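You operate a simulated robot arm through the tools that you are given. There is no shell and no other tool. Be economical: measure what you need, move in short steps, check, and stop when the job is done.

The job below is to be done with a simulated robot arm. You get a single attempt, and the scene is never put back.

TASK
File the burr off the steel arbor and lay it on the bench mat.
Fine: shut the vee clamp on it first, use the fine file and lay it back, open the clamp before you lift the arbor. Set down upright: fine file.

The check looks at the end state, three seconds after you hand in, the way a careful person would. Anything else that was tipped, shoved, dropped, spilled or broken makes it a failure.

THE ROBOT
A 7-joint arm with a two-finger parallel gripper on a trunk, on a base that drives. Base frame: it is fixed to the floor where the robot stands at the start and does not move with it; the origin is under the middle of the robot, x ahead of it, y to its left, z up. Lengths are in mm, angles in degrees, forces in N, time in s.
With the tool pointing down near the work surface it reaches from about 280 to 720 mm from the robot's upright axis, wherever it stands. Its first joint turns from -166.0 to 166.0 degrees. Places, roughly: arbor end [500, 100, 900]; bench mat [500, -800, 900]; vee clamp [500, 200, 1000]. Payload 1.57 kg.
The tool frame sits at the grasp point between the pads (the TCP): z along the fingers, y along the line on which they close. The tips reach 30 mm beyond it. The gripper opens to 80 mm. The fingers are 17 mm wide and 12 mm thick; the gripper's body (40 by 82 mm) begins 80 mm behind the TCP.
Orientation is that of the tool frame in the base frame, as [roll, pitch, yaw] about the fixed x, y, z axes, in that order (R = Rz(yaw) Ry(pitch) Rx(roll)). With the fingers straight down and closing along the base's y, the tool's x points along the base's -x, its y along +y and its z along -z.

THE INTERFACE
- The arm moves only by the tool jog_arm. Its argument "motion" is one flat list of numbers, 7 for each row, row after row: the turn, a rotation vector about the base's x, y, z in degrees, then the shift along the base's x, y, z in m, then the opening, from 0 (shut) to 1 (fully open). In form: [rx, ry, rz, dx, dy, dz, fingers, rx, ry, rz, dx, dy, dz, fingers, ...]. A call has 1 to 8 rows; each row is the pose to reach, as a shift and turn from the pose commanded when the call began. Each row takes 0.2 s and may step no farther than 50 mm and 8.6 degrees from the row before; otherwise, or with a gripper value out of range, the whole call is refused. Where a pose cannot be reached the arm comes as near as it can. A force on the tool above 60 N (or 10 N above the force at the start of the call, whichever is more), or a blocked arm, ends the call early, and 0.2 s more pass. The fingers move at their own pace (about 72 mm/s each) and stop on an object; they squeeze with about 42 N. The grip force told is the motor's: it shows also when the fingers shut on nothing. Time passes only in rows, and 0.2 s behind the last, so rows that repeat a pose let the fingers close. The reply holds the time, the measured pose of the TCP, the force on the tool along the base axes, the opening and the grip force, in the units named above and with some noise, with the torque about the TCP (base axes, N m) and any sound that the robot's microphone picked up.
- Cameras (640 x 400 px; columns grow to the right, rows downward): "scene" is now at [-7.6, 104.3, 1426.4]; the picture's right is [-0.41, -0.91, 0.00], its down [-0.45, 0.20, -0.87] and it looks along [0.79, -0.36, -0.49] (base axes); focal length 260 px, centre (320, 200). "wrist" rides on the gripper at [72, -7, -122] in the tool frame; the picture's right is [0.09, 1.00, 0.00], its down [-0.84, 0.08, -0.54] and it looks along [-0.54, 0.05, 0.84] (tool axes); focal length 238 px, centre (320, 200).
- camera(camera): a new picture of that camera. It takes no simulated time.
- raise_lower(by): slides the trunk up (or, below 0, down) by that many mm; the arm and the scene camera ride with it, the base frame stays. It gives what a move gives, with no picture.
- steer(legs): drives the robot by 1 to 6 legs, each [ahead, left, turn to the left] in mm, mm and degrees, along the robot's own axes; the way and the turn of a leg run together, so that a leg with both is an arc; at most 1500 mm and 180 degrees a leg. The arm and the cameras ride along, it lands a little off, and it stops where it bumps. It gives what a move gives.
- turn_head(pan, tilt): turns the head with the scene camera to pan (to the left, within 86 degrees either way) and tilt (down, from -29 to 69), counted from straight ahead of the robot. It gives what a move gives.
- measure_at(camera, pixels): there is no depth. For up to 12 entries [column, row, z] of the newest picture of that camera ("zoom" is the newest enlarged one), the place [x, y] in the base frame at which the ray of that pixel passes the height z, good to about 2 mm. It takes no simulated time.
- close_up(camera, box): a new picture of the part [left, top, right, bottom] of that camera's present view, enlarged. It takes no simulated time.
- job_done(): hands the job in; it is judged then, once.

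Go step by step. Measure first, check grasps and placings, and put right what went wrong. The budget is 80 turns and 60 pictures, counting those below and the enlarged ones. Unless the task says otherwise, let go and move clear before handing in.

The tools are called after "Emit:" as a command line: name --argument value ..., lists and objects as JSON in quotes. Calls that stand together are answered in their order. jog_arm: Moves the arm, as the interface text tells. Its arguments: {"type":"object","properties":{"motion":{"type":"array","items":{"type":"number"}}},"required":["motion"]} The other tools are called the same way: raise_lower (by) slides the trunk up or down; steer (legs) drives the base; turn_head (pan, tilt) turns the head that bears the scene camera; camera (camera) takes a picture; measure_at (camera, pixels) gives the place at which the rays of pixels pass given heights; close_up (camera, box) takes an enlarged picture of a part of a camera's view; job_done () hands the job in.

At the start:

```text
time: 0.0
eef_pos: [425.6, -176.9, 1205.7]
tcp_rot: [-179.9, 0.0, 180.0]
contact_force: [0.7, 0.3, -1.1]
ft_torque: [0.01, 0.01, 0.0]
width: 79.9
gripper_force: 0.0
trunk travel left (down, up): [-75.0, 40.0]
robot x, y, heading: [-1.4, -3.7, -0.2]
head pan, tilt: [-24.4, 29.7]
```

scene: 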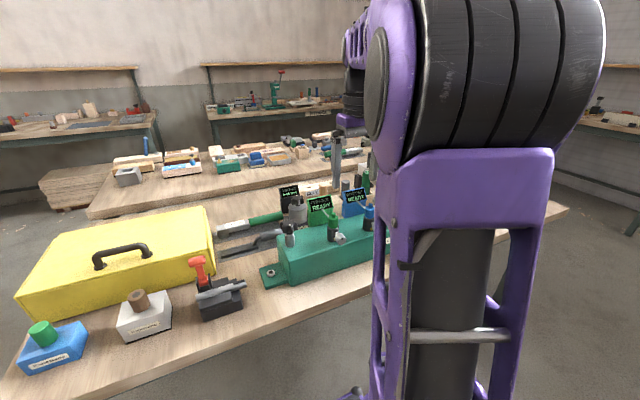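
wrist: 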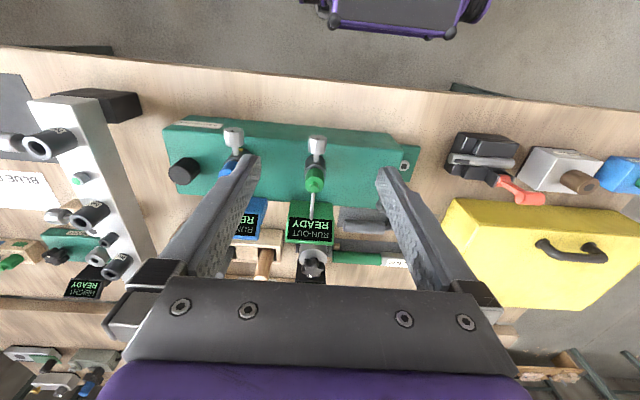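

The scene picture shows a bench with a black clamp with a red lever at about (215,290), stamps/blocks at the left, and a green fixture in the middle. I'll look closer at these before moving.

Emit:
close_up --camera "scene" --box '[0, 200, 280, 380]'

Emit:
close_up --camera "scene" --box '[200, 160, 400, 290]'

Emit:
close_up --camera "wrist" --box '[400, 90, 640, 320]'

Emit:
close_up --camera "wrist" --box '[0, 60, 420, 300]'

```text
2.22 times, centred on (140, 290) of scene
```

zoom: 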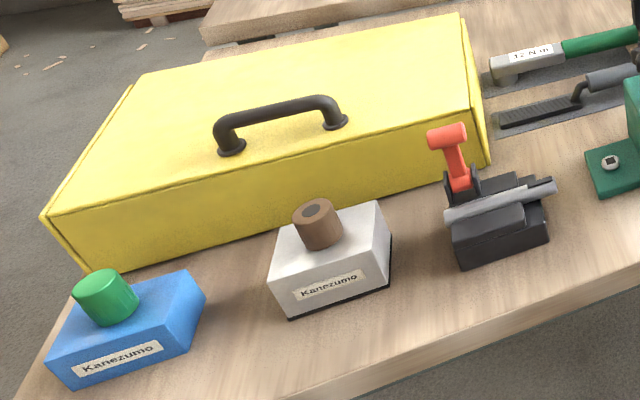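

```text
3.08 times, centred on (300, 225) of scene
```

zoom: 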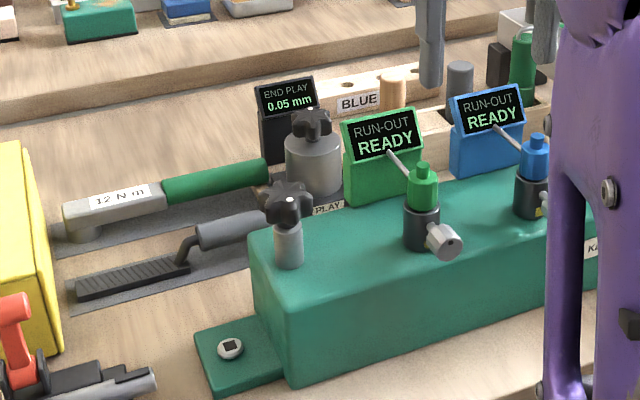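

```text
1.74 times, centred on (520, 205) of wrist
```

zoom: 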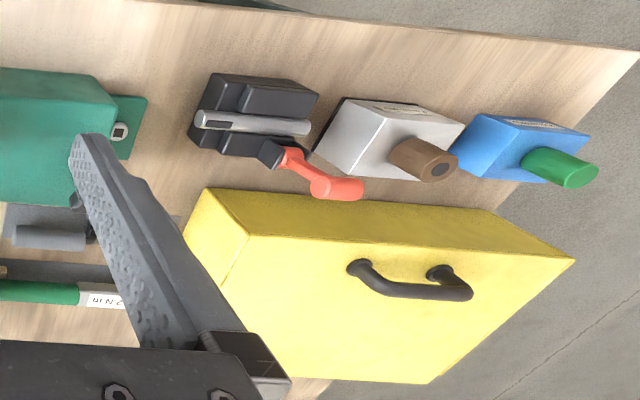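

```text
1.52 times, centred on (210, 180) of wrist
```

zoom: 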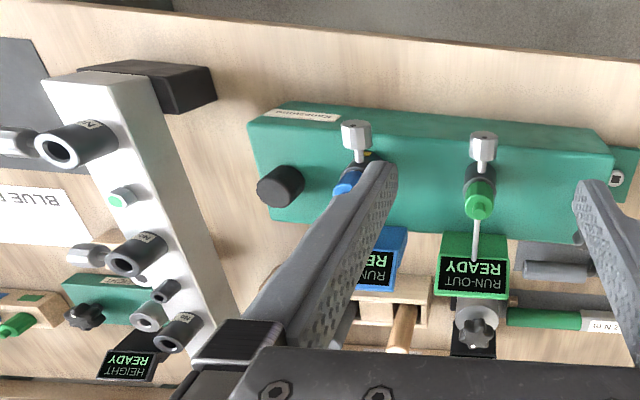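

The arbor is the steel rod in the black vee clamp with the red lever, and a flat file with an offset handle lies on a dark patch. I'll look around for other files and for the mat.

Emit:
turn_head --pan -70 --tilt 35

Emit:
camera --camera "scene"

Emit:
turn_head --pan 0 --tilt 45

Emit:
camera --camera "scene"

```text
time: 1.1
eef_pos: [426.6, -176.5, 1205.5]
tcp_rot: [179.9, 0.1, -180.0]
contact_force: [0.3, -0.3, 0.2]
ft_torque: [-0.04, 0.04, 0.0]
width: 80.1
gripper_force: 0.1
trunk travel left (down, up): [-75.0, 40.0]
robot x, y, heading: [4.5, 2.4, -0.1]
head pan, tilt: [-70.0, 35.0]
```

```text
53 pictures are left
```

scene: 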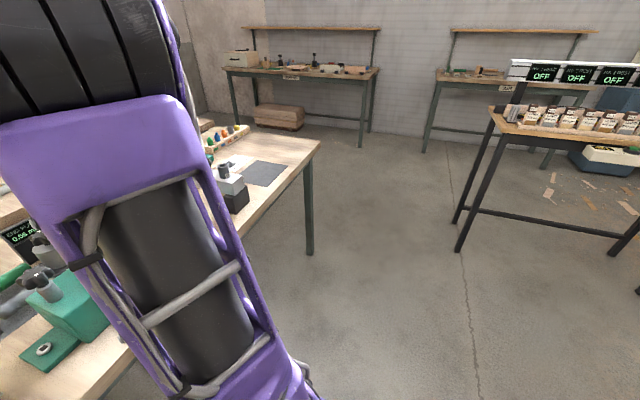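

```text
time: 2.5
eef_pos: [426.8, -176.8, 1205.8]
tcp_rot: [-179.9, -0.1, -180.0]
contact_force: [0.0, -0.3, -0.2]
ft_torque: [-0.03, -0.03, 0.01]
width: 79.8
gripper_force: 0.0
trunk travel left (down, up): [-75.0, 40.0]
robot x, y, heading: [0.5, 0.2, -0.1]
head pan, tilt: [0.0, 45.0]
```

```text
52 pictures are left
```

scene: 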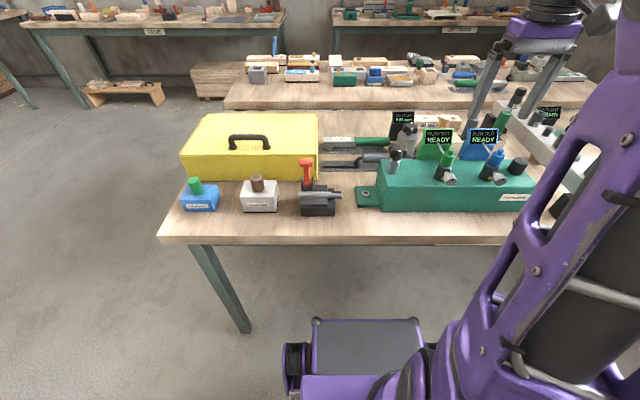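

The mat is the grey sheet at the bench's far right end. I'll zoom on the clamp and the two handled blocks, which may be files.

Emit:
close_up --camera "scene" --box '[170, 140, 350, 252]'

Emit:
measure_at --camera "scene" --pixels '[[303, 214, 900], [333, 214, 900], [300, 190, 960], [338, 196, 960], [306, 163, 1000], [180, 210, 900], [216, 211, 900], [242, 212, 900], [276, 212, 900], [257, 180, 980], [194, 180, 980], [300, 240, 900]]'

Emit:
close_up --camera "scene" --box '[310, 110, 450, 220]'

```text
3.56 times, centred on (260, 196) of scene
```

zoom: 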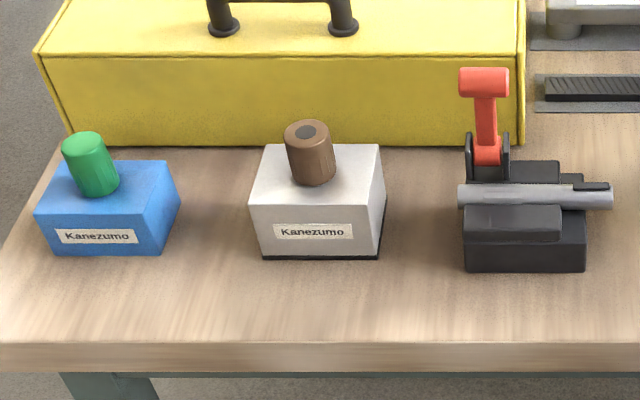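

```text
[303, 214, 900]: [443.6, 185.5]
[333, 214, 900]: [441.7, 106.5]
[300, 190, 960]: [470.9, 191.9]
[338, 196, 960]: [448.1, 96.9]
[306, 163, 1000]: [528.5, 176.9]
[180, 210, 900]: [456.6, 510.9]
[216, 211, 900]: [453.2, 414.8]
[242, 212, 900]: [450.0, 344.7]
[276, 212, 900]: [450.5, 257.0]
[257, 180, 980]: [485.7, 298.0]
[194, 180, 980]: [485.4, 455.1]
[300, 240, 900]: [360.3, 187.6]
```

```text
3.64 times, centred on (380, 165) of scene
```

zoom: 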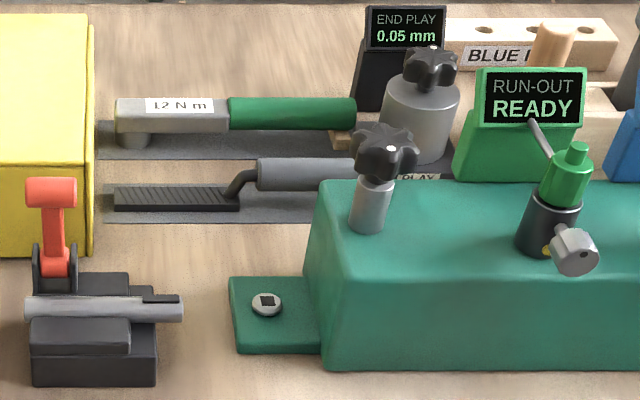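

There's one file visible (teeth block with cranked handle) on its grey patch near scene (345,163), and the burr is a dark sliver near the arbor's right end. I'll carry the wrist camera to the left to look down on both.

Emit:
jog_arm --motion '[0, 0, 0, 0, 0.045, 0, 1, 0, 0, 0, 0, 0.09, 0, 1, 0, 0, 0, 0, 0.135, 0, 1, 0, 0, 0, 0, 0.18, 0, 1, 0, 0, 0, 0, 0.225, 0, 1, 0, 0, 0, 0, 0.25, 0, 1]'

Emit:
camera --camera "wrist"

Emit:
camera --camera "scene"

```text
time: 3.9
eef_pos: [424.7, 72.5, 1204.3]
tcp_rot: [-180.0, 0.0, 180.0]
contact_force: [-0.6, -0.5, 0.0]
ft_torque: [0.0, -0.01, 0.01]
width: 80.1
gripper_force: 0.0
trunk travel left (down, up): [-75.0, 40.0]
robot x, y, heading: [1.5, -1.8, -0.0]
head pan, tilt: [0.0, 45.0]
```

```text
49 pictures are left
```

wrist: 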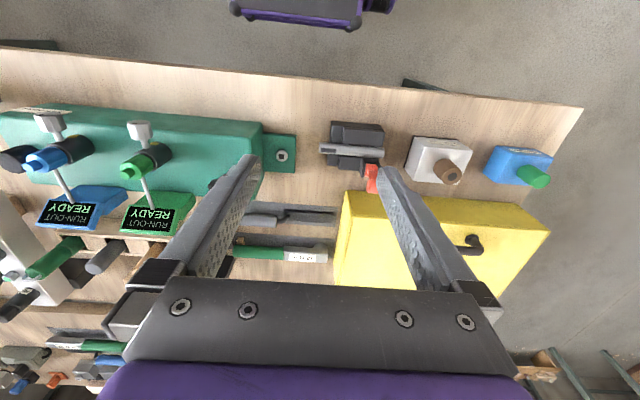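

```text
48 pictures are left
```

scene: 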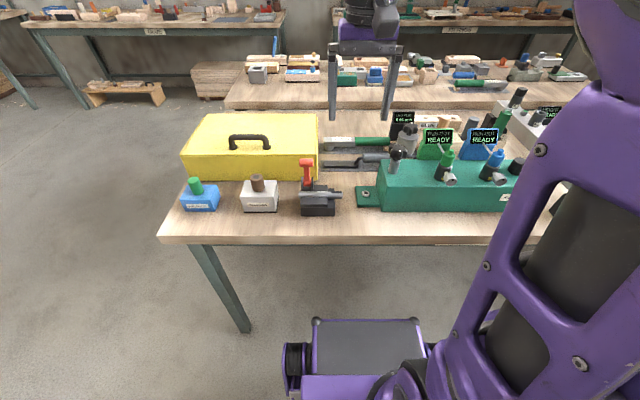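

Emit:
close_up --camera "wrist" --box '[220, 100, 400, 280]'

Emit:
close_up --camera "wrist" --box '[390, 110, 570, 280]'

```text
2.22 times, centred on (310, 190) of wrist
```

zoom: 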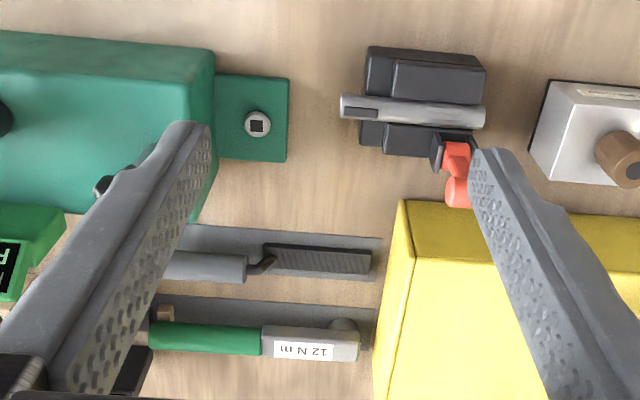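

```text
2.35 times, centred on (480, 195) of wrist
```

zoom: 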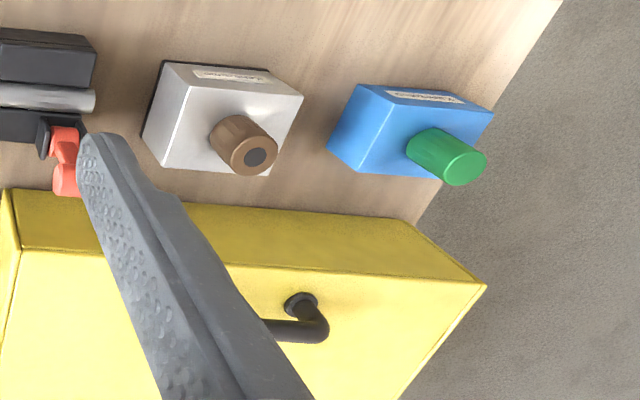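

The file and wrench have grey patches; the white block has a thin black sole, so it's worth identifying both. I'll measure these places and then move in lower.

Emit:
measure_at --camera "wrist" --pixels '[[320, 148, 955], [384, 153, 955], [372, 185, 1000], [282, 212, 920], [335, 218, 920], [270, 219, 940], [244, 221, 940], [337, 209, 900], [334, 225, 900], [447, 170, 985], [410, 165, 900], [281, 155, 910]]'

Emit:
jog_arm --motion '[0, 0, 0, 0.0, 0.0, -0.045, 1, 0, 0, 0, 0.0, 0.0, -0.09, 1]'

Emit:
close_up --camera "wrist" --box '[220, 120, 400, 260]'

```text
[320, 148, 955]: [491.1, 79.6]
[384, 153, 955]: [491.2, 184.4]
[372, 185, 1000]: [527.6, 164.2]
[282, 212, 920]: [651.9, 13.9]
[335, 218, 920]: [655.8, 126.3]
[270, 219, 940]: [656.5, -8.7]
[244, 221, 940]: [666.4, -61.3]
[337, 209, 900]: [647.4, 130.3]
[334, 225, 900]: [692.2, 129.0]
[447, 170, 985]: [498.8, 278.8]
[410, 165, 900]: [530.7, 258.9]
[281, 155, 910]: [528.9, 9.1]
```

```text
time: 4.5
eef_pos: [425.8, 73.3, 1114.8]
tcp_rot: [-180.0, 0.0, 180.0]
contact_force: [-0.1, 0.7, 0.4]
ft_torque: [-0.01, -0.01, -0.01]
width: 80.0
gripper_force: 0.0
trunk travel left (down, up): [-75.0, 40.0]
robot x, y, heading: [-1.4, -3.2, -0.0]
head pan, tilt: [0.0, 45.0]
```

```text
2.86 times, centred on (310, 190) of wrist
```

zoom: 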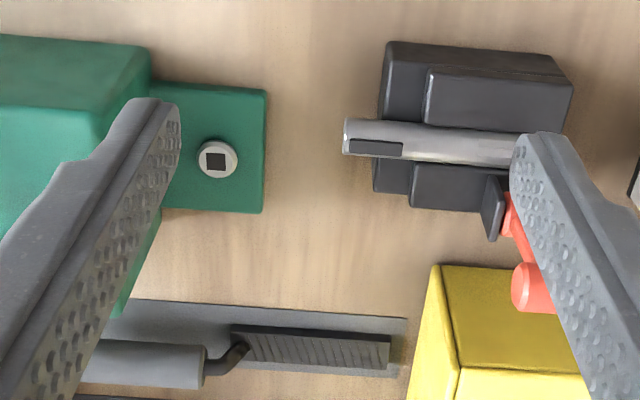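

The dark burr strip sits on the free end of the arbor (zoom (375,148)). Now I'll look at the two blocks up close.

Emit:
jog_arm --motion '[0, 0, 0, -0.0, 0.048, 0, 1, 0, 0, 0, -0.0, 0.096, 0, 1, 0, 0, 0, 0, 0.144, 0, 1, 0, 0, 0, 0, 0.19, 0, 1, 0, 0, 0, 0, 0.23, 0, 1]'

Emit:
close_up --camera "wrist" --box '[200, 60, 460, 280]'

Emit:
close_up --camera "scene" --box '[175, 165, 285, 230]'

Emit:
close_up --camera "scene" --box '[315, 130, 415, 195]'

```text
time: 5.7
eef_pos: [428.4, 302.8, 1115.4]
tcp_rot: [180.0, 0.1, 180.0]
contact_force: [-0.2, 0.2, 0.5]
ft_torque: [0.06, 0.0, 0.0]
width: 80.0
gripper_force: 0.0
trunk travel left (down, up): [-75.0, 40.0]
robot x, y, heading: [0.9, 1.4, 0.1]
head pan, tilt: [0.0, 45.0]
```

```text
1.82 times, centred on (330, 170) of wrist
```

zoom: 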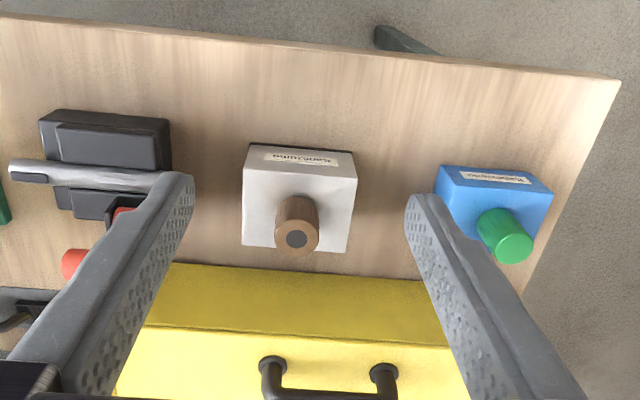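

```text
5.82 times, centred on (230, 198) of scene
```

zoom: 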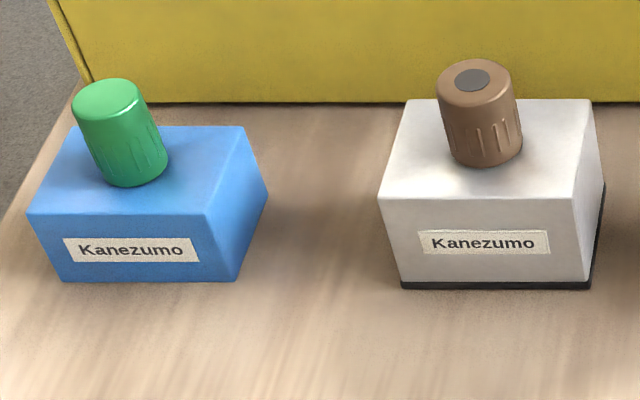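

```text
6.15 times, centred on (365, 162) of scene
```

zoom: 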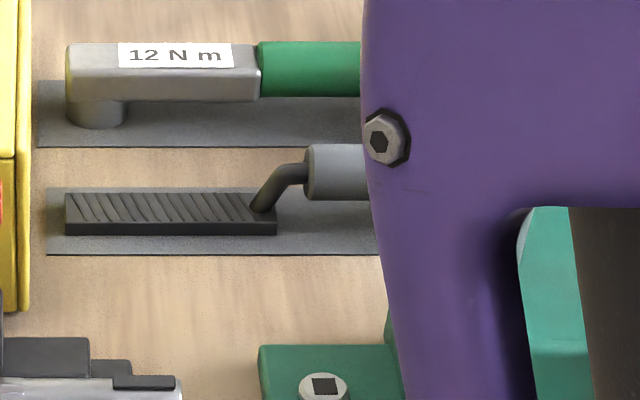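

The file with the cranked handle is the only file, lying teeth down on its patch; the white and blue blocks are knob boxes. Next the clamp lever: zooming on it from both cameras.

Emit:
jog_arm --motion '[0, 0, 0, -0.02, -0.045, 0, 1, 0, 0, 0, -0.04, -0.09, 0, 1, 0, 0, 0, -0.05, -0.135, 0, 1, 0, 0, 0, -0.05, -0.15, 0, 1]'

Emit:
close_up --camera "wrist" --box '[230, 80, 410, 260]'

Emit:
close_up --camera "scene" --box '[290, 150, 350, 222]'

```text
time: 6.7
eef_pos: [377.0, 151.0, 1112.4]
tcp_rot: [-179.8, -0.6, 179.9]
contact_force: [-0.2, 0.6, 0.0]
ft_torque: [-0.01, 0.02, 0.01]
width: 80.4
gripper_force: 0.1
trunk travel left (down, up): [-75.0, 40.0]
robot x, y, heading: [0.4, 1.2, -0.0]
head pan, tilt: [0.0, 45.0]
```

```text
2.22 times, centred on (320, 170) of wrist
```

zoom: 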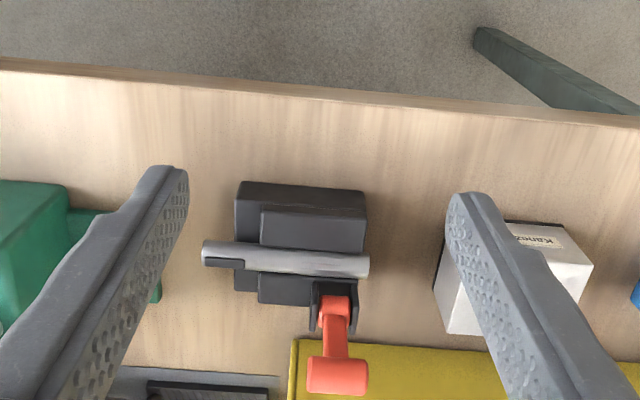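

```text
5.56 times, centred on (320, 186) of scene
```

zoom: 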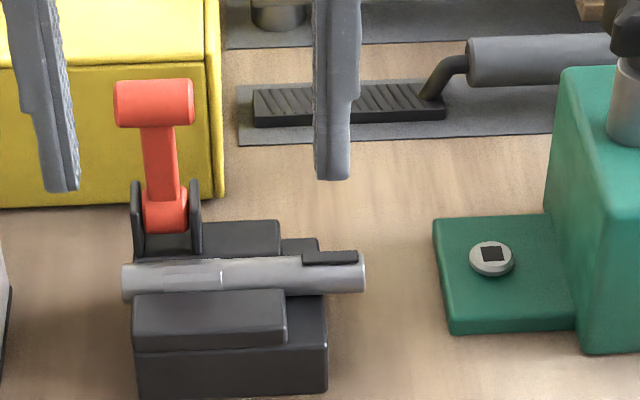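

The red lever stands upright between ears behind the arbor, pivoting about y. I'll measure it from both views to find which way it swings.

Emit:
measure_at --camera "zoom" --pixels '[[154, 103, 1000], [154, 103, 1030], [166, 210, 960], [166, 210, 980], [122, 283, 950], [365, 272, 950], [330, 257, 965], [302, 257, 965], [357, 257, 965], [135, 395, 900], [327, 390, 900], [230, 250, 950]]'

Emit:
camera --camera "wrist"

Emit:
camera --camera "scene"

```text
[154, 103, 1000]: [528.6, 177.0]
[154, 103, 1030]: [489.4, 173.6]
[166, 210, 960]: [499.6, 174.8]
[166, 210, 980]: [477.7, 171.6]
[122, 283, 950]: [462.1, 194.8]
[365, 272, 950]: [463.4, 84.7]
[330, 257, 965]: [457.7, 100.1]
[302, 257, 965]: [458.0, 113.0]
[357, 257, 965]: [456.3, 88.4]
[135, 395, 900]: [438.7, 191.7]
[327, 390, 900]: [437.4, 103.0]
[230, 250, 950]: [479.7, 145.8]
```

```text
39 pictures are left
```

wrist: 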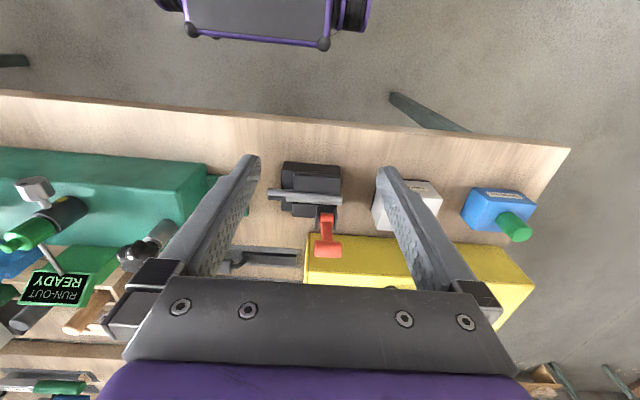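

```text
38 pictures are left
```

scene: 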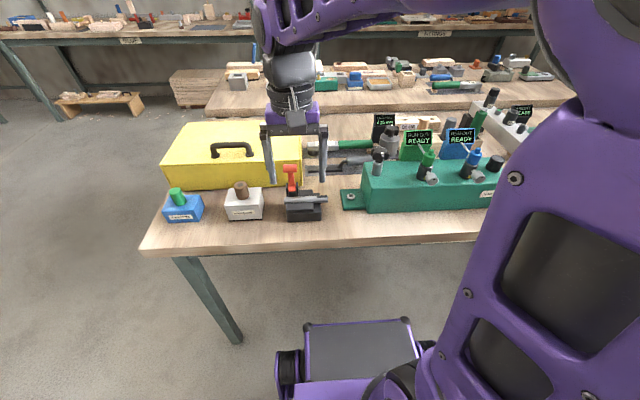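

Comparing the same points from the wrist view to triangulate.

Emit:
measure_at --camera "wrist" --pixels '[[328, 249, 1000], [328, 249, 1030], [326, 219, 960], [326, 219, 980], [268, 194, 950], [342, 201, 950], [268, 194, 930], [279, 198, 960], [338, 230, 950], [283, 163, 950], [281, 211, 930], [282, 175, 900]]'

Emit:
measure_at --camera "scene" --pixels '[[291, 170, 1000], [291, 170, 1030], [292, 190, 960], [292, 190, 980], [285, 203, 950], [327, 201, 950], [327, 201, 930], [285, 203, 930]]'

Emit:
close_up --camera "wrist" --box '[260, 150, 360, 260]'

```text
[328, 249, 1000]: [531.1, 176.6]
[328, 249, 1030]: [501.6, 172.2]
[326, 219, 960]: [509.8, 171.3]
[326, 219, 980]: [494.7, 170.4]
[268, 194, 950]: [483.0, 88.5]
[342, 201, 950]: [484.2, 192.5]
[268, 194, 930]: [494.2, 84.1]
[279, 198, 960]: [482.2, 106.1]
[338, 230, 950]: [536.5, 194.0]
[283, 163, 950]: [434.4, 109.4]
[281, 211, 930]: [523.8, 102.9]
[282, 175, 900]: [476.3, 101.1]
```

```text
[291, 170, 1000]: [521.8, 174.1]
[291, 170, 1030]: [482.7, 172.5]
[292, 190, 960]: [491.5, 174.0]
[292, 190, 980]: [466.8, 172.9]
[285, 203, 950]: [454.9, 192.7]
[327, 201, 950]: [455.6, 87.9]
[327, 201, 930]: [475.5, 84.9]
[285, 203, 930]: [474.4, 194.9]
```

```text
3.64 times, centred on (310, 205) of wrist
```

zoom: 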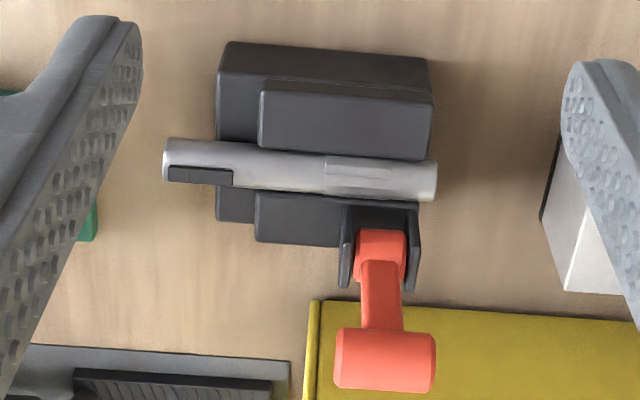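

I'll calibrate the bench height with bench points seen in both views (the corner at scene (140,251)/wrist (570,149)), and fine arbor points.

Emit:
measure_at --camera "wrist" --pixels '[[570, 149, 900], [570, 149, 850], [276, 134, 900], [276, 134, 850]]'

Emit:
measure_at --camera "zoom" --pixels '[[165, 160, 930], [437, 181, 930], [165, 160, 900], [437, 181, 900], [385, 358, 980], [385, 358, 950], [381, 250, 930], [381, 250, 900]]'

Emit:
measure_at --camera "scene" --pixels '[[140, 251, 900], [140, 251, 850], [300, 243, 900], [300, 243, 850]]'

Emit:
close_up --camera "scene" --box '[275, 155, 335, 225]'

```text
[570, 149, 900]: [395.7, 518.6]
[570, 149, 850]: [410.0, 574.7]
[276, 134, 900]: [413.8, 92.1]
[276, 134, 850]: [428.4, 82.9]
```

```text
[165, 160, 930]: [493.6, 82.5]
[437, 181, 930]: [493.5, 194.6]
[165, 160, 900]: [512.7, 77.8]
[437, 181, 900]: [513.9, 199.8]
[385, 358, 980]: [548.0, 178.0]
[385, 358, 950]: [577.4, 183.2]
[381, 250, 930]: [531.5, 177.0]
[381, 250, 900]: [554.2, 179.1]
```

```text
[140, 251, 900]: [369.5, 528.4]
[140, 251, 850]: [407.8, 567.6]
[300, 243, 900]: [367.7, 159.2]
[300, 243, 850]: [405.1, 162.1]
```

```text
5.71 times, centred on (305, 190) of scene
```

zoom: 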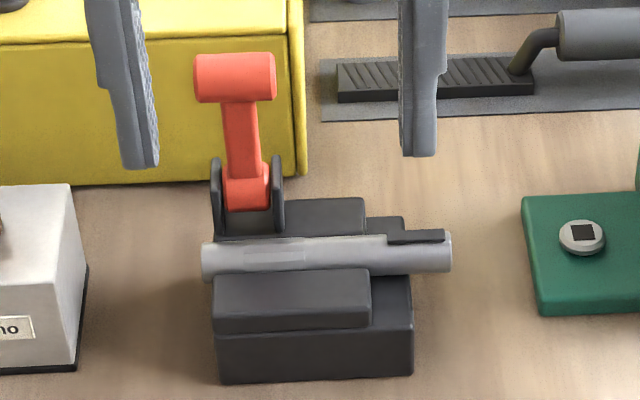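

Bench top comes out near z≈847, lower than I assumed. Refining the points with the fresh scene zoom.

Emit:
measure_at --camera "zoom" --pixels '[[205, 260, 900], [450, 252, 900], [205, 260, 920], [236, 78, 950], [236, 78, 980], [248, 190, 900], [248, 190, 930], [415, 237, 910], [388, 237, 910], [445, 237, 910], [340, 100, 848], [533, 94, 848]]'

Emit:
measure_at --camera "wrist" --pixels '[[276, 120, 850], [276, 120, 830], [230, 264, 850], [297, 266, 850], [302, 249, 850], [230, 270, 850], [222, 265, 860]]'

Emit:
measure_at --camera "scene" --pixels '[[300, 244, 850], [300, 244, 830], [300, 237, 850], [300, 237, 830]]'

```text
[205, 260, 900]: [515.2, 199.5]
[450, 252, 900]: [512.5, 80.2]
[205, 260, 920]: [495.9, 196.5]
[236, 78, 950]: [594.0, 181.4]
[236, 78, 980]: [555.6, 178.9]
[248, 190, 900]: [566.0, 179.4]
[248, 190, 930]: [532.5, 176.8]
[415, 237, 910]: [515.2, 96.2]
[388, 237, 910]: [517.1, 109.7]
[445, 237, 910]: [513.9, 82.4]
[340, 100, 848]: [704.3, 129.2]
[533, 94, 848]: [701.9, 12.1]
```

```text
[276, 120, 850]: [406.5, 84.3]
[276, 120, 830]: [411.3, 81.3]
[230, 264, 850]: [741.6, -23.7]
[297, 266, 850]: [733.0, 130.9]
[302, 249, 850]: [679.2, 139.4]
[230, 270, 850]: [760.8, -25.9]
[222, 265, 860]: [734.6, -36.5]
```

```text
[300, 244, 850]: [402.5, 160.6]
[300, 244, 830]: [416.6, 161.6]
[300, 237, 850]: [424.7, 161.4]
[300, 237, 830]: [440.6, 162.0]
```

Cross-checking: arbor axis ≈ (513, 80–199, 900); lever knob ≈ (525,177,1005); pivot ≈ (532,178,925). I'll move over the knob with the fingers open along y and check before descending.

Emit:
jog_arm --motion '[0, 0, 0, 0.045, 0.01, 0, 1, 0, 0, 0, 0.09, 0.02, 0, 1, 0, 0, 0, 0.13, 0.026, -0.01, 1, 0, 0, 0, 0.149, 0.026, -0.03, 1]'

Emit:
close_up --camera "wrist" --box '[220, 80, 420, 280]'

Emit:
close_up --camera "scene" --box '[250, 120, 360, 230]'

```text
time: 7.7
eef_pos: [525.4, 176.2, 1083.4]
tcp_rot: [-180.0, 0.0, 180.0]
contact_force: [0.5, 0.6, -0.7]
ft_torque: [0.01, -0.03, -0.01]
width: 80.0
gripper_force: 0.2
trunk travel left (down, up): [-75.0, 40.0]
robot x, y, heading: [-0.4, -0.8, 0.2]
head pan, tilt: [0.0, 45.0]
```

```text
2.00 times, centred on (320, 180) of wrist
```

zoom: 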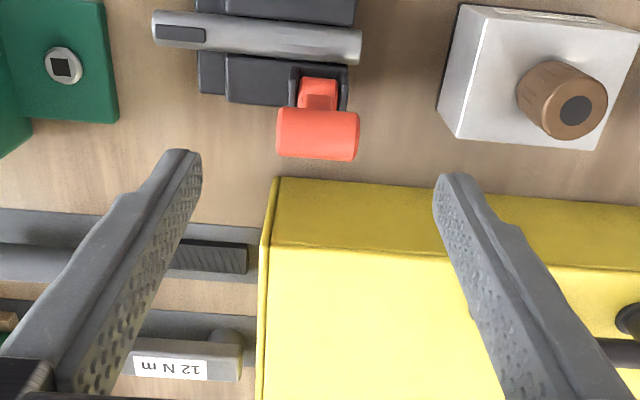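

```text
3.64 times, centred on (305, 175) of scene
```

zoom: 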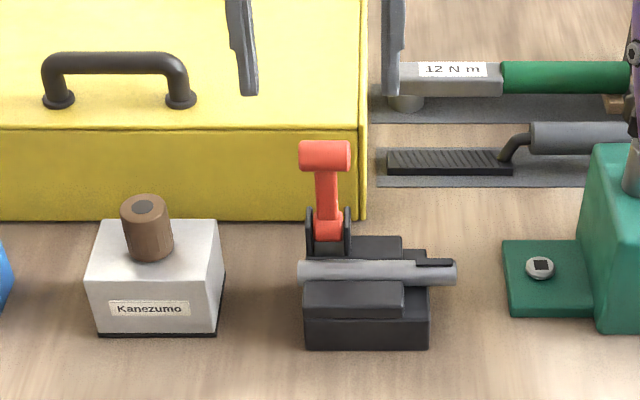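

Emit:
measure_at --camera "wrist" --pixels '[[319, 147, 1005], [299, 147, 1005], [339, 147, 1005], [319, 147, 985], [319, 124, 930]]'

Emit:
measure_at --camera "zoom" --pixels '[[325, 155, 1005], [325, 155, 985], [300, 155, 1005], [350, 155, 1005], [329, 225, 930], [367, 220, 848], [300, 270, 900], [455, 272, 900], [434, 263, 910], [388, 170, 850], [512, 170, 850], [365, 130, 950]]'

```text
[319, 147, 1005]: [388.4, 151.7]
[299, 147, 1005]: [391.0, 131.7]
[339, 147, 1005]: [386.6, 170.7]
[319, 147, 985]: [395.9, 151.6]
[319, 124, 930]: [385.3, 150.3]
```

```text
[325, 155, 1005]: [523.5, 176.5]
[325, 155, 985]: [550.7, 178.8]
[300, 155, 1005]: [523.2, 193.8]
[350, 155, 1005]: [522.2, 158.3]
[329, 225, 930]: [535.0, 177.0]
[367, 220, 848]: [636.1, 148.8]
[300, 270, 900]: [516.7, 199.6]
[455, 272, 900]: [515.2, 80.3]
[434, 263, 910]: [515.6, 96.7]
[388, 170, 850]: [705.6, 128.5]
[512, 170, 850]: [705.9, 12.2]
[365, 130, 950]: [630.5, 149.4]
```

The knob is confirmed at about (526,177,1003), 36 mm wide along y. Descending to grip its two ends.

Emit:
jog_arm --motion '[0, 0, 0, 0, 0.001, -0.035, 1, 0, 0, 0, 0, 0.001, -0.066, 1, 0, 0, 0, 0, 0.001, -0.066, 0.4, 0, 0, 0, 0, 0.001, -0.066, 0.4, 0, 0, 0, 0, 0.001, -0.066, 0.4]'

Emit:
close_up --camera "scene" --box '[270, 130, 350, 220]'

```text
time: 8.9
eef_pos: [523.8, 174.7, 1020.5]
tcp_rot: [-179.9, 0.1, 179.8]
contact_force: [-1.7, -8.3, -1.3]
ft_torque: [-0.24, 0.0, -0.03]
width: 35.6
gripper_force: 33.5
trunk travel left (down, up): [-75.0, 40.0]
robot x, y, heading: [-0.8, 0.3, -0.2]
head pan, tilt: [0.0, 45.0]
```

```text
4.44 times, centred on (310, 175) of scene
```

zoom: 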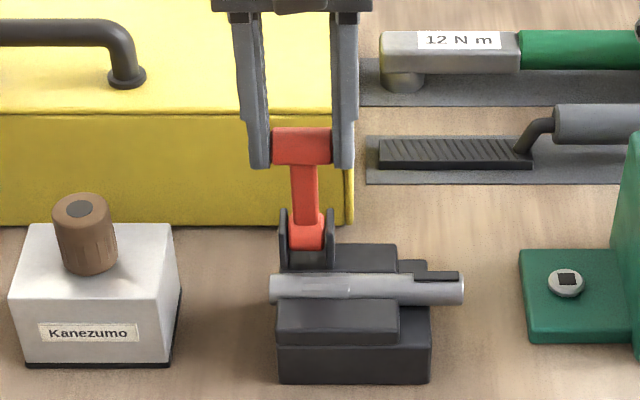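

The knob is gripped (35.6 mm). Pulling it gently along an arc toward -x and watching the force.

Emit:
jog_arm --motion '[0, 0, 0, -0.007, 0.0015, -0.001, 0.4, 0, 0, 0, -0.014, 0.0015, -0.003, 0.4, 0, 0, 0, -0.02, 0.0015, -0.005, 0.4]'

```text
time: 9.7
eef_pos: [501.9, 181.4, 1014.6]
tcp_rot: [179.9, -0.3, -179.9]
contact_force: [-0.3, -0.1, -0.3]
ft_torque: [0.01, 0.0, 0.05]
width: 31.9
gripper_force: 0.0
trunk travel left (down, up): [-75.0, 40.0]
robot x, y, heading: [1.5, 1.4, -0.1]
head pan, tilt: [0.0, 45.0]
```

Width fell to the commanded 32 mm with no grip force, so the knob slipped out or turned. Looking.

Emit:
close_up --camera "scene" --box '[270, 130, 350, 220]'

```text
4.44 times, centred on (310, 175) of scene
```

zoom: 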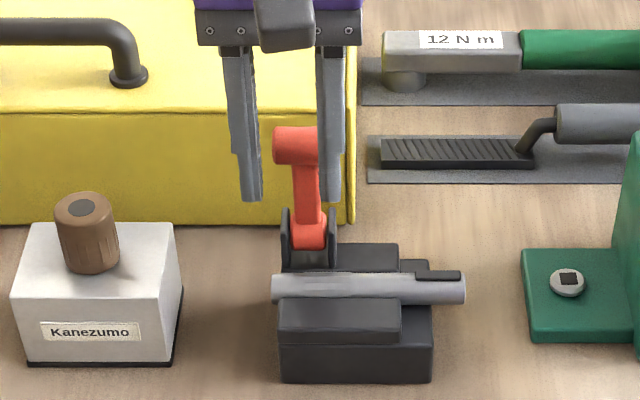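

The lever stayed upright and the fingers slid off toward -x, so it likely swings the other way (+x). I'll regrip the knob more firmly and try +x.

Emit:
jog_arm --motion '[0, 0, 0, 0, -0.004, 0, 1, 0, 0, 0, 0, -0.004, 0, 1, 0, 0, 0, 0, -0.004, 0, 1, 0, 0, 0, 0.023, -0.004, -0.006, 1, 0, 0, 0, 0.023, -0.004, -0.006, 0, 0, 0, 0, 0.023, -0.004, -0.006, 0, 0, 0, 0, 0.023, -0.004, -0.006, 0]'

```text
time: 11.3
eef_pos: [528.9, 175.5, 1008.8]
tcp_rot: [-179.9, 0.1, 180.0]
contact_force: [-0.5, -5.6, 0.7]
ft_torque: [-0.16, -0.07, 0.07]
width: 35.6
gripper_force: 39.7
trunk travel left (down, up): [-75.0, 40.0]
robot x, y, heading: [2.3, -3.8, 0.1]
head pan, tilt: [0.0, 45.0]
```

Emit:
jog_arm --motion '[0, 0, 0, 0.007, 0.001, 0.0005, 0, 0, 0, 0, 0.014, 0.001, 0, 0, 0, 0, 0, 0.02, 0.001, -0.001, 0]'

Emit:
close_up --camera "scene" --box '[270, 130, 350, 220]'

```text
time: 12.1
eef_pos: [546.9, 174.1, 1008.3]
tcp_rot: [-179.9, -0.3, 179.9]
contact_force: [-17.7, -16.5, 1.2]
ft_torque: [-0.03, 1.32, -0.07]
width: 35.5
gripper_force: 43.7
trunk travel left (down, up): [-75.0, 40.0]
robot x, y, heading: [-1.0, -4.7, 0.1]
head pan, tilt: [0.0, 45.0]
```

```text
4.44 times, centred on (310, 175) of scene
```

zoom: 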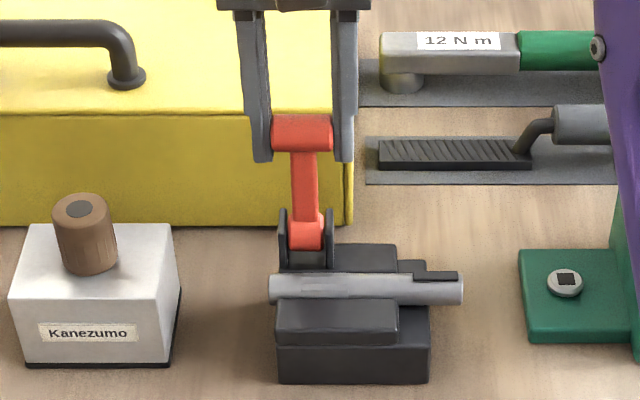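

The lever follows toward +x. Continuing the arc with a small y correction.

Emit:
jog_arm --motion '[0, 0, 0, 0.0065, -0.002, -0.0015, 0, 0, 0, 0, 0.013, -0.002, -0.0035, 0, 0, 0, 0, 0.019, -0.002, -0.006, 0, 0, 0, 0, 0.025, -0.002, -0.009, 0, 0, 0, 0, 0.031, -0.002, -0.013, 0, 0, 0, 0, 0.036, -0.002, -0.017, 0]'

Emit:
close_up --camera "scene" --box '[270, 130, 350, 220]'

```text
time: 13.5
eef_pos: [584.7, 175.2, 997.0]
tcp_rot: [180.0, 0.5, 179.8]
contact_force: [-1.0, -9.2, 30.0]
ft_torque: [0.32, 1.52, 0.0]
width: 35.5
gripper_force: 42.5
trunk travel left (down, up): [-75.0, 40.0]
robot x, y, heading: [4.7, -0.7, 0.1]
head pan, tilt: [0.0, 45.0]
```

```text
4.44 times, centred on (310, 175) of scene
```

zoom: 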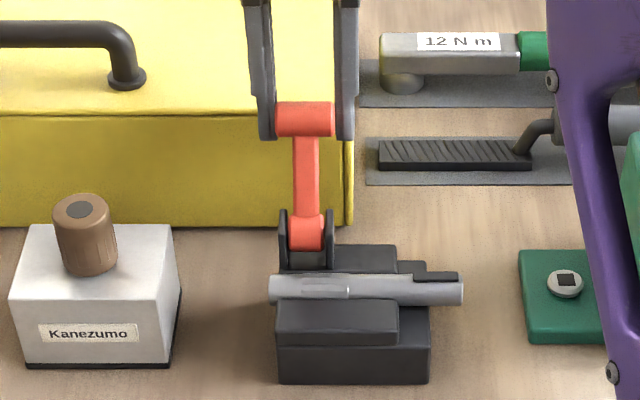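

The arc is larger than I assumed (pivot nearer z≈897, R≈108 for the TCP), hence the 30 N upward force. Continuing with the corrected arc in small steps.

Emit:
jog_arm --motion '[0, 0, 0, 0.0, -0.001, 0.005, 0, 0, 0, 0, 0.008, -0.001, 0.0, 0, 0, 0, 0, 0.016, -0.001, -0.005, 0, 0, 0, 0, 0.023, -0.001, -0.011, 0]'

Emit:
close_up --camera "scene" --box '[270, 130, 350, 220]'

```text
time: 14.5
eef_pos: [604.8, 175.5, 978.4]
tcp_rot: [-179.9, -0.5, -179.9]
contact_force: [-20.8, -6.6, -5.2]
ft_torque: [0.25, 0.83, -0.01]
width: 35.6
gripper_force: 42.2
trunk travel left (down, up): [-75.0, 40.0]
robot x, y, heading: [3.1, 1.3, 0.1]
head pan, tilt: [0.0, 45.0]
```

```text
4.44 times, centred on (310, 175) of scene
```

zoom: 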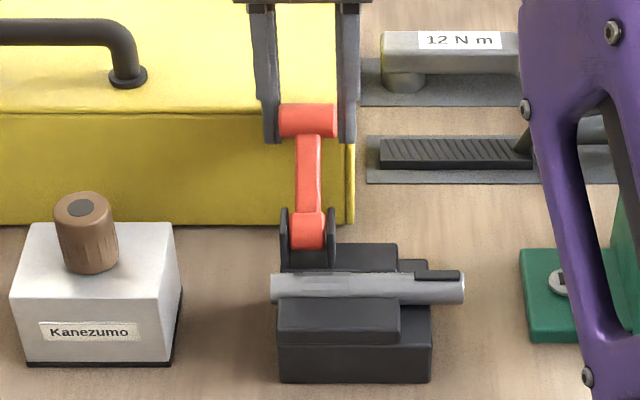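

Now about 50° over, no click yet. Continuing, more downward than forward.

Emit:
jog_arm --motion '[0, 0, 0, 0.001, -0.001, -0.007, 0, 0, 0, 0, 0.004, -0.001, -0.014, 0, 0, 0, 0, 0.007, -0.001, -0.021, 0]'

Emit:
close_up --camera "scene" --box '[270, 130, 350, 220]'

```text
time: 15.3
eef_pos: [608.1, 173.9, 970.0]
tcp_rot: [179.9, -0.2, 180.0]
contact_force: [-23.8, -6.0, 27.4]
ft_torque: [-0.25, 1.14, -0.48]
width: 35.8
gripper_force: 42.0
trunk travel left (down, up): [-75.0, 40.0]
robot x, y, heading: [-1.7, -0.1, -0.3]
head pan, tilt: [0.0, 45.0]
stopped in row 3: the force on the tool passed its limit at 111 N (the readings are from after the stop); the commanded pose is now the measured one
```

```text
4.44 times, centred on (310, 175) of scene
```

zoom: 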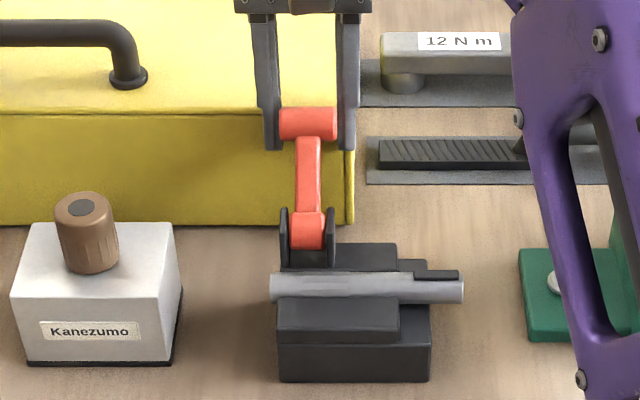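

The force jumped to 111 N, probably the lever's end stop at about 55°. I'll let go, lift, and see where the lever stays.

Emit:
jog_arm --motion '[0, 0, 0, 0, 0.002, 0, 0.8, 0, 0, 0, 0, 0.002, 0, 0.8, 0, 0, 0, 0, 0.002, 0, 0.8, 0, 0, 0, 0, 0.002, 0.04, 0.8, 0, 0, 0, 0, 0.002, 0.08, 0.8, 0, 0, 0, -0.03, 0.002, 0.12, 0.8, 0, 0, 0, -0.06, 0.002, 0.14, 0.8]'

Emit:
camera --camera "wrist"

Emit:
close_up --camera "scene" --box '[270, 130, 350, 220]'

```text
time: 16.9
eef_pos: [552.6, 177.1, 1105.4]
tcp_rot: [179.9, 0.1, 180.0]
contact_force: [0.9, 0.4, -0.1]
ft_torque: [0.01, -0.03, -0.01]
width: 64.2
gripper_force: 0.1
trunk travel left (down, up): [-75.0, 40.0]
robot x, y, heading: [-0.3, 2.0, 0.0]
head pan, tilt: [0.0, 45.0]
```

```text
27 pictures are left
```

wrist: 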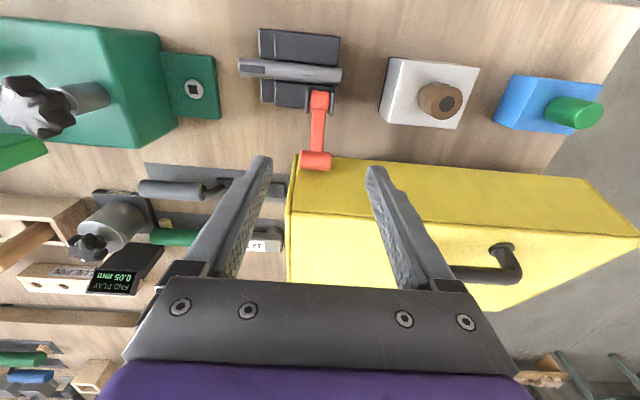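

```text
4.44 times, centred on (310, 175) of scene
```

zoom: 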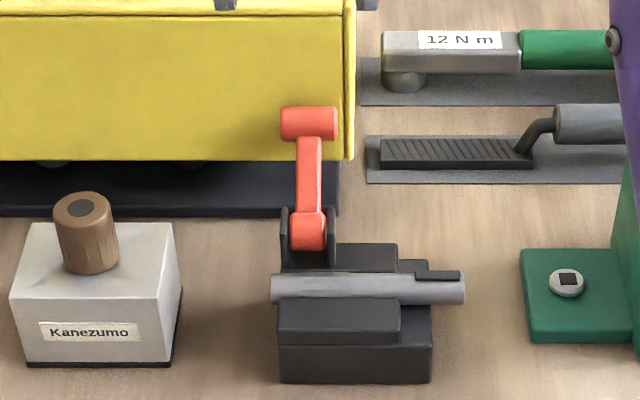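

The toolbox looks different now – a dark underside is showing. I must see the whole scene before doing anything else.

Emit:
camera --camera "scene"

Emit:
close_up --camera "wrist" --box '[220, 20, 480, 280]'

```text
25 pictures are left
```

scene: 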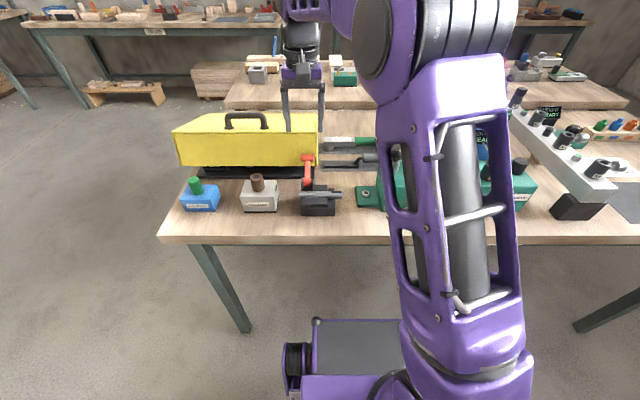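

```text
1.54 times, centred on (350, 150) of wrist
```

zoom: 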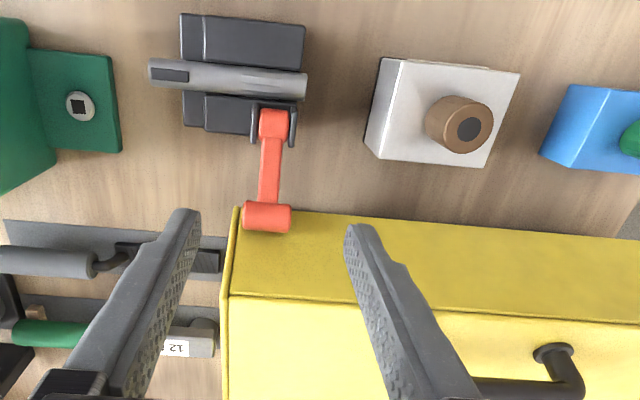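

The toolbox front now looks raised by ~25 mm; it may be still rocking or caught. I'll wait with the arm still for a moment and re-look.

Emit:
jog_arm --motion '[0, 0, 0, 0, 0, 0, 0.8, 0, 0, 0, 0, 0, 0, 0.8]'

Emit:
close_up --camera "scene" --box '[165, 90, 345, 220]'

```text
time: 17.5
eef_pos: [551.2, 178.3, 1104.7]
tcp_rot: [180.0, -0.2, 180.0]
contact_force: [0.2, 0.2, -0.2]
ft_torque: [0.01, 0.0, -0.01]
width: 63.9
gripper_force: 0.1
trunk travel left (down, up): [-75.0, 40.0]
robot x, y, heading: [-1.3, -1.1, -0.1]
head pan, tilt: [0.0, 45.0]
```

```text
3.08 times, centred on (255, 155) of scene
```

zoom: 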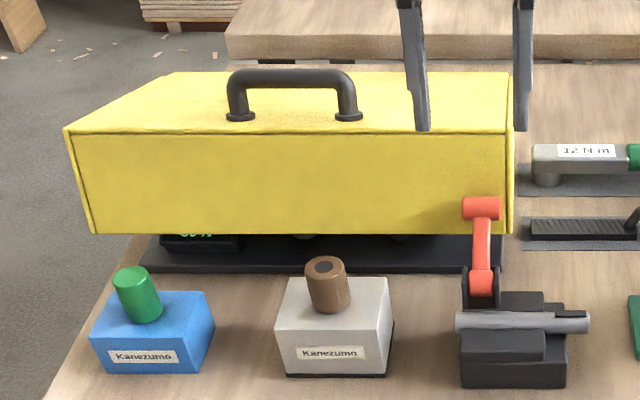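

The yellow thing is a cover over a black tray with instruments, and my upward stroke dragged its front up; it stays up. I'll measure its height and shape before pushing it back down.

Emit:
measure_at --camera "zoom" --pixels '[[300, 270, 848], [300, 233, 880], [300, 233, 900], [300, 133, 960], [300, 133, 1000], [66, 130, 980], [505, 130, 980], [175, 72, 980], [508, 72, 980], [93, 233, 890], [510, 233, 890], [482, 208, 960]]'

Emit:
close_up --camera "wrist" --box '[280, 140, 400, 240]'

```text
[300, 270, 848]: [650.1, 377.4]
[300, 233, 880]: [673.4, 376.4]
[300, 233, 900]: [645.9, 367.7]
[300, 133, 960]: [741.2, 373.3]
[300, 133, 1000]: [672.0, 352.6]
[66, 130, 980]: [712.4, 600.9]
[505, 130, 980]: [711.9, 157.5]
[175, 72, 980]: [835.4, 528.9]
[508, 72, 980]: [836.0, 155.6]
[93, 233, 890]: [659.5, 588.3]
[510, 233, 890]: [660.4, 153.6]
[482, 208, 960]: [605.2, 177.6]
```

```text
4.00 times, centred on (340, 190) of wrist
```

zoom: 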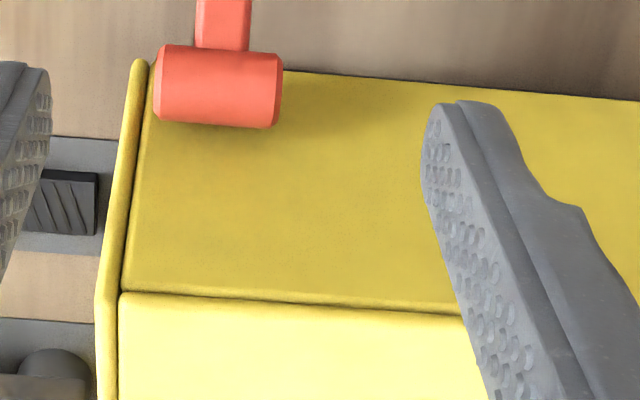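

A hinge at the back fits (lid raised ~13°, front top edge ≈ (662, 1004)); it holds by friction. I'll press it back down gently with closed fingertips near its right front.

Emit:
jog_arm --motion '[0, 0, 0, 0.045, 0.01, 0, 0, 0, 0, 0, 0.09, 0.02, 0, 0, 0, 0, 0, 0.122, 0.03, 0, 0, 0, 0, 0, 0.122, 0.03, -0.03, 0, 0, 0, 0, 0.122, 0.03, -0.06, 0, 0, 0, 0, 0.122, 0.03, -0.075, 0, 0, 0, 0, 0.122, 0.03, -0.09, 0, 0, 0, 0, 0.122, 0.03, -0.105, 0]'

Emit:
close_up --camera "scene" --box '[165, 90, 345, 220]'

```text
time: 19.3
eef_pos: [674.7, 208.2, 1011.2]
tcp_rot: [179.8, 0.4, -180.0]
contact_force: [-9.9, -2.0, 40.3]
ft_torque: [-0.08, 0.63, -0.08]
width: 0.2
gripper_force: 21.3
out of reach, approached as far as the arm can: row 3, 4, 5, 8
trunk travel left (down, up): [-75.0, 40.0]
robot x, y, heading: [-2.8, -1.1, 0.0]
head pan, tilt: [0.0, 45.0]
```

```text
3.08 times, centred on (255, 155) of scene
```

zoom: 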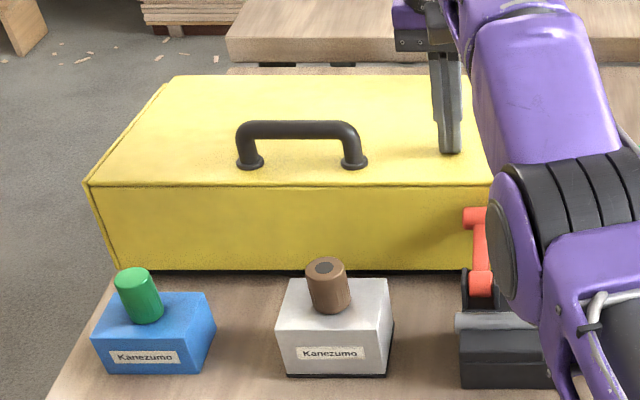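

The lid is nearly closed with a thin dark gap left at its lower edge (zoom (300,272)). Pressing a little further, slightly nearer to me for reach.

Emit:
jog_arm --motion '[0, 0, 0, -0.01, 0, 0.0, 0, 0, 0, 0, -0.01, 0, -0.006, 0, 0, 0, 0, -0.01, 0, -0.012, 0, 0, 0, 0, -0.01, 0, -0.018, 0]'

Emit:
close_up --camera "scene" --box '[165, 90, 345, 220]'

```text
time: 20.1
eef_pos: [677.6, 208.5, 1010.2]
tcp_rot: [179.8, 1.0, 180.0]
contact_force: [-3.2, -2.4, 21.6]
ft_torque: [-0.06, 0.28, -0.02]
width: 0.0
gripper_force: 21.0
out of reach, approached as far as the arm can: row 1, 2, 3
trunk travel left (down, up): [-75.0, 40.0]
robot x, y, heading: [-0.9, -2.5, 0.2]
head pan, tilt: [0.0, 45.0]
stopped in row 3: the force on the tool passed its limit at 63 N (the readings are from after the stop); the commanded pose is now the measured one
```

```text
3.08 times, centred on (255, 155) of scene
```

zoom: 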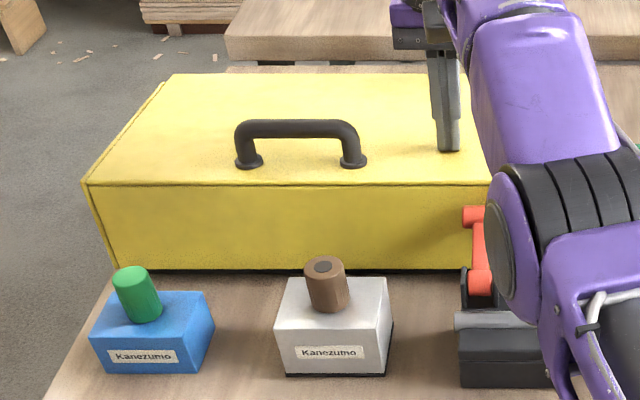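

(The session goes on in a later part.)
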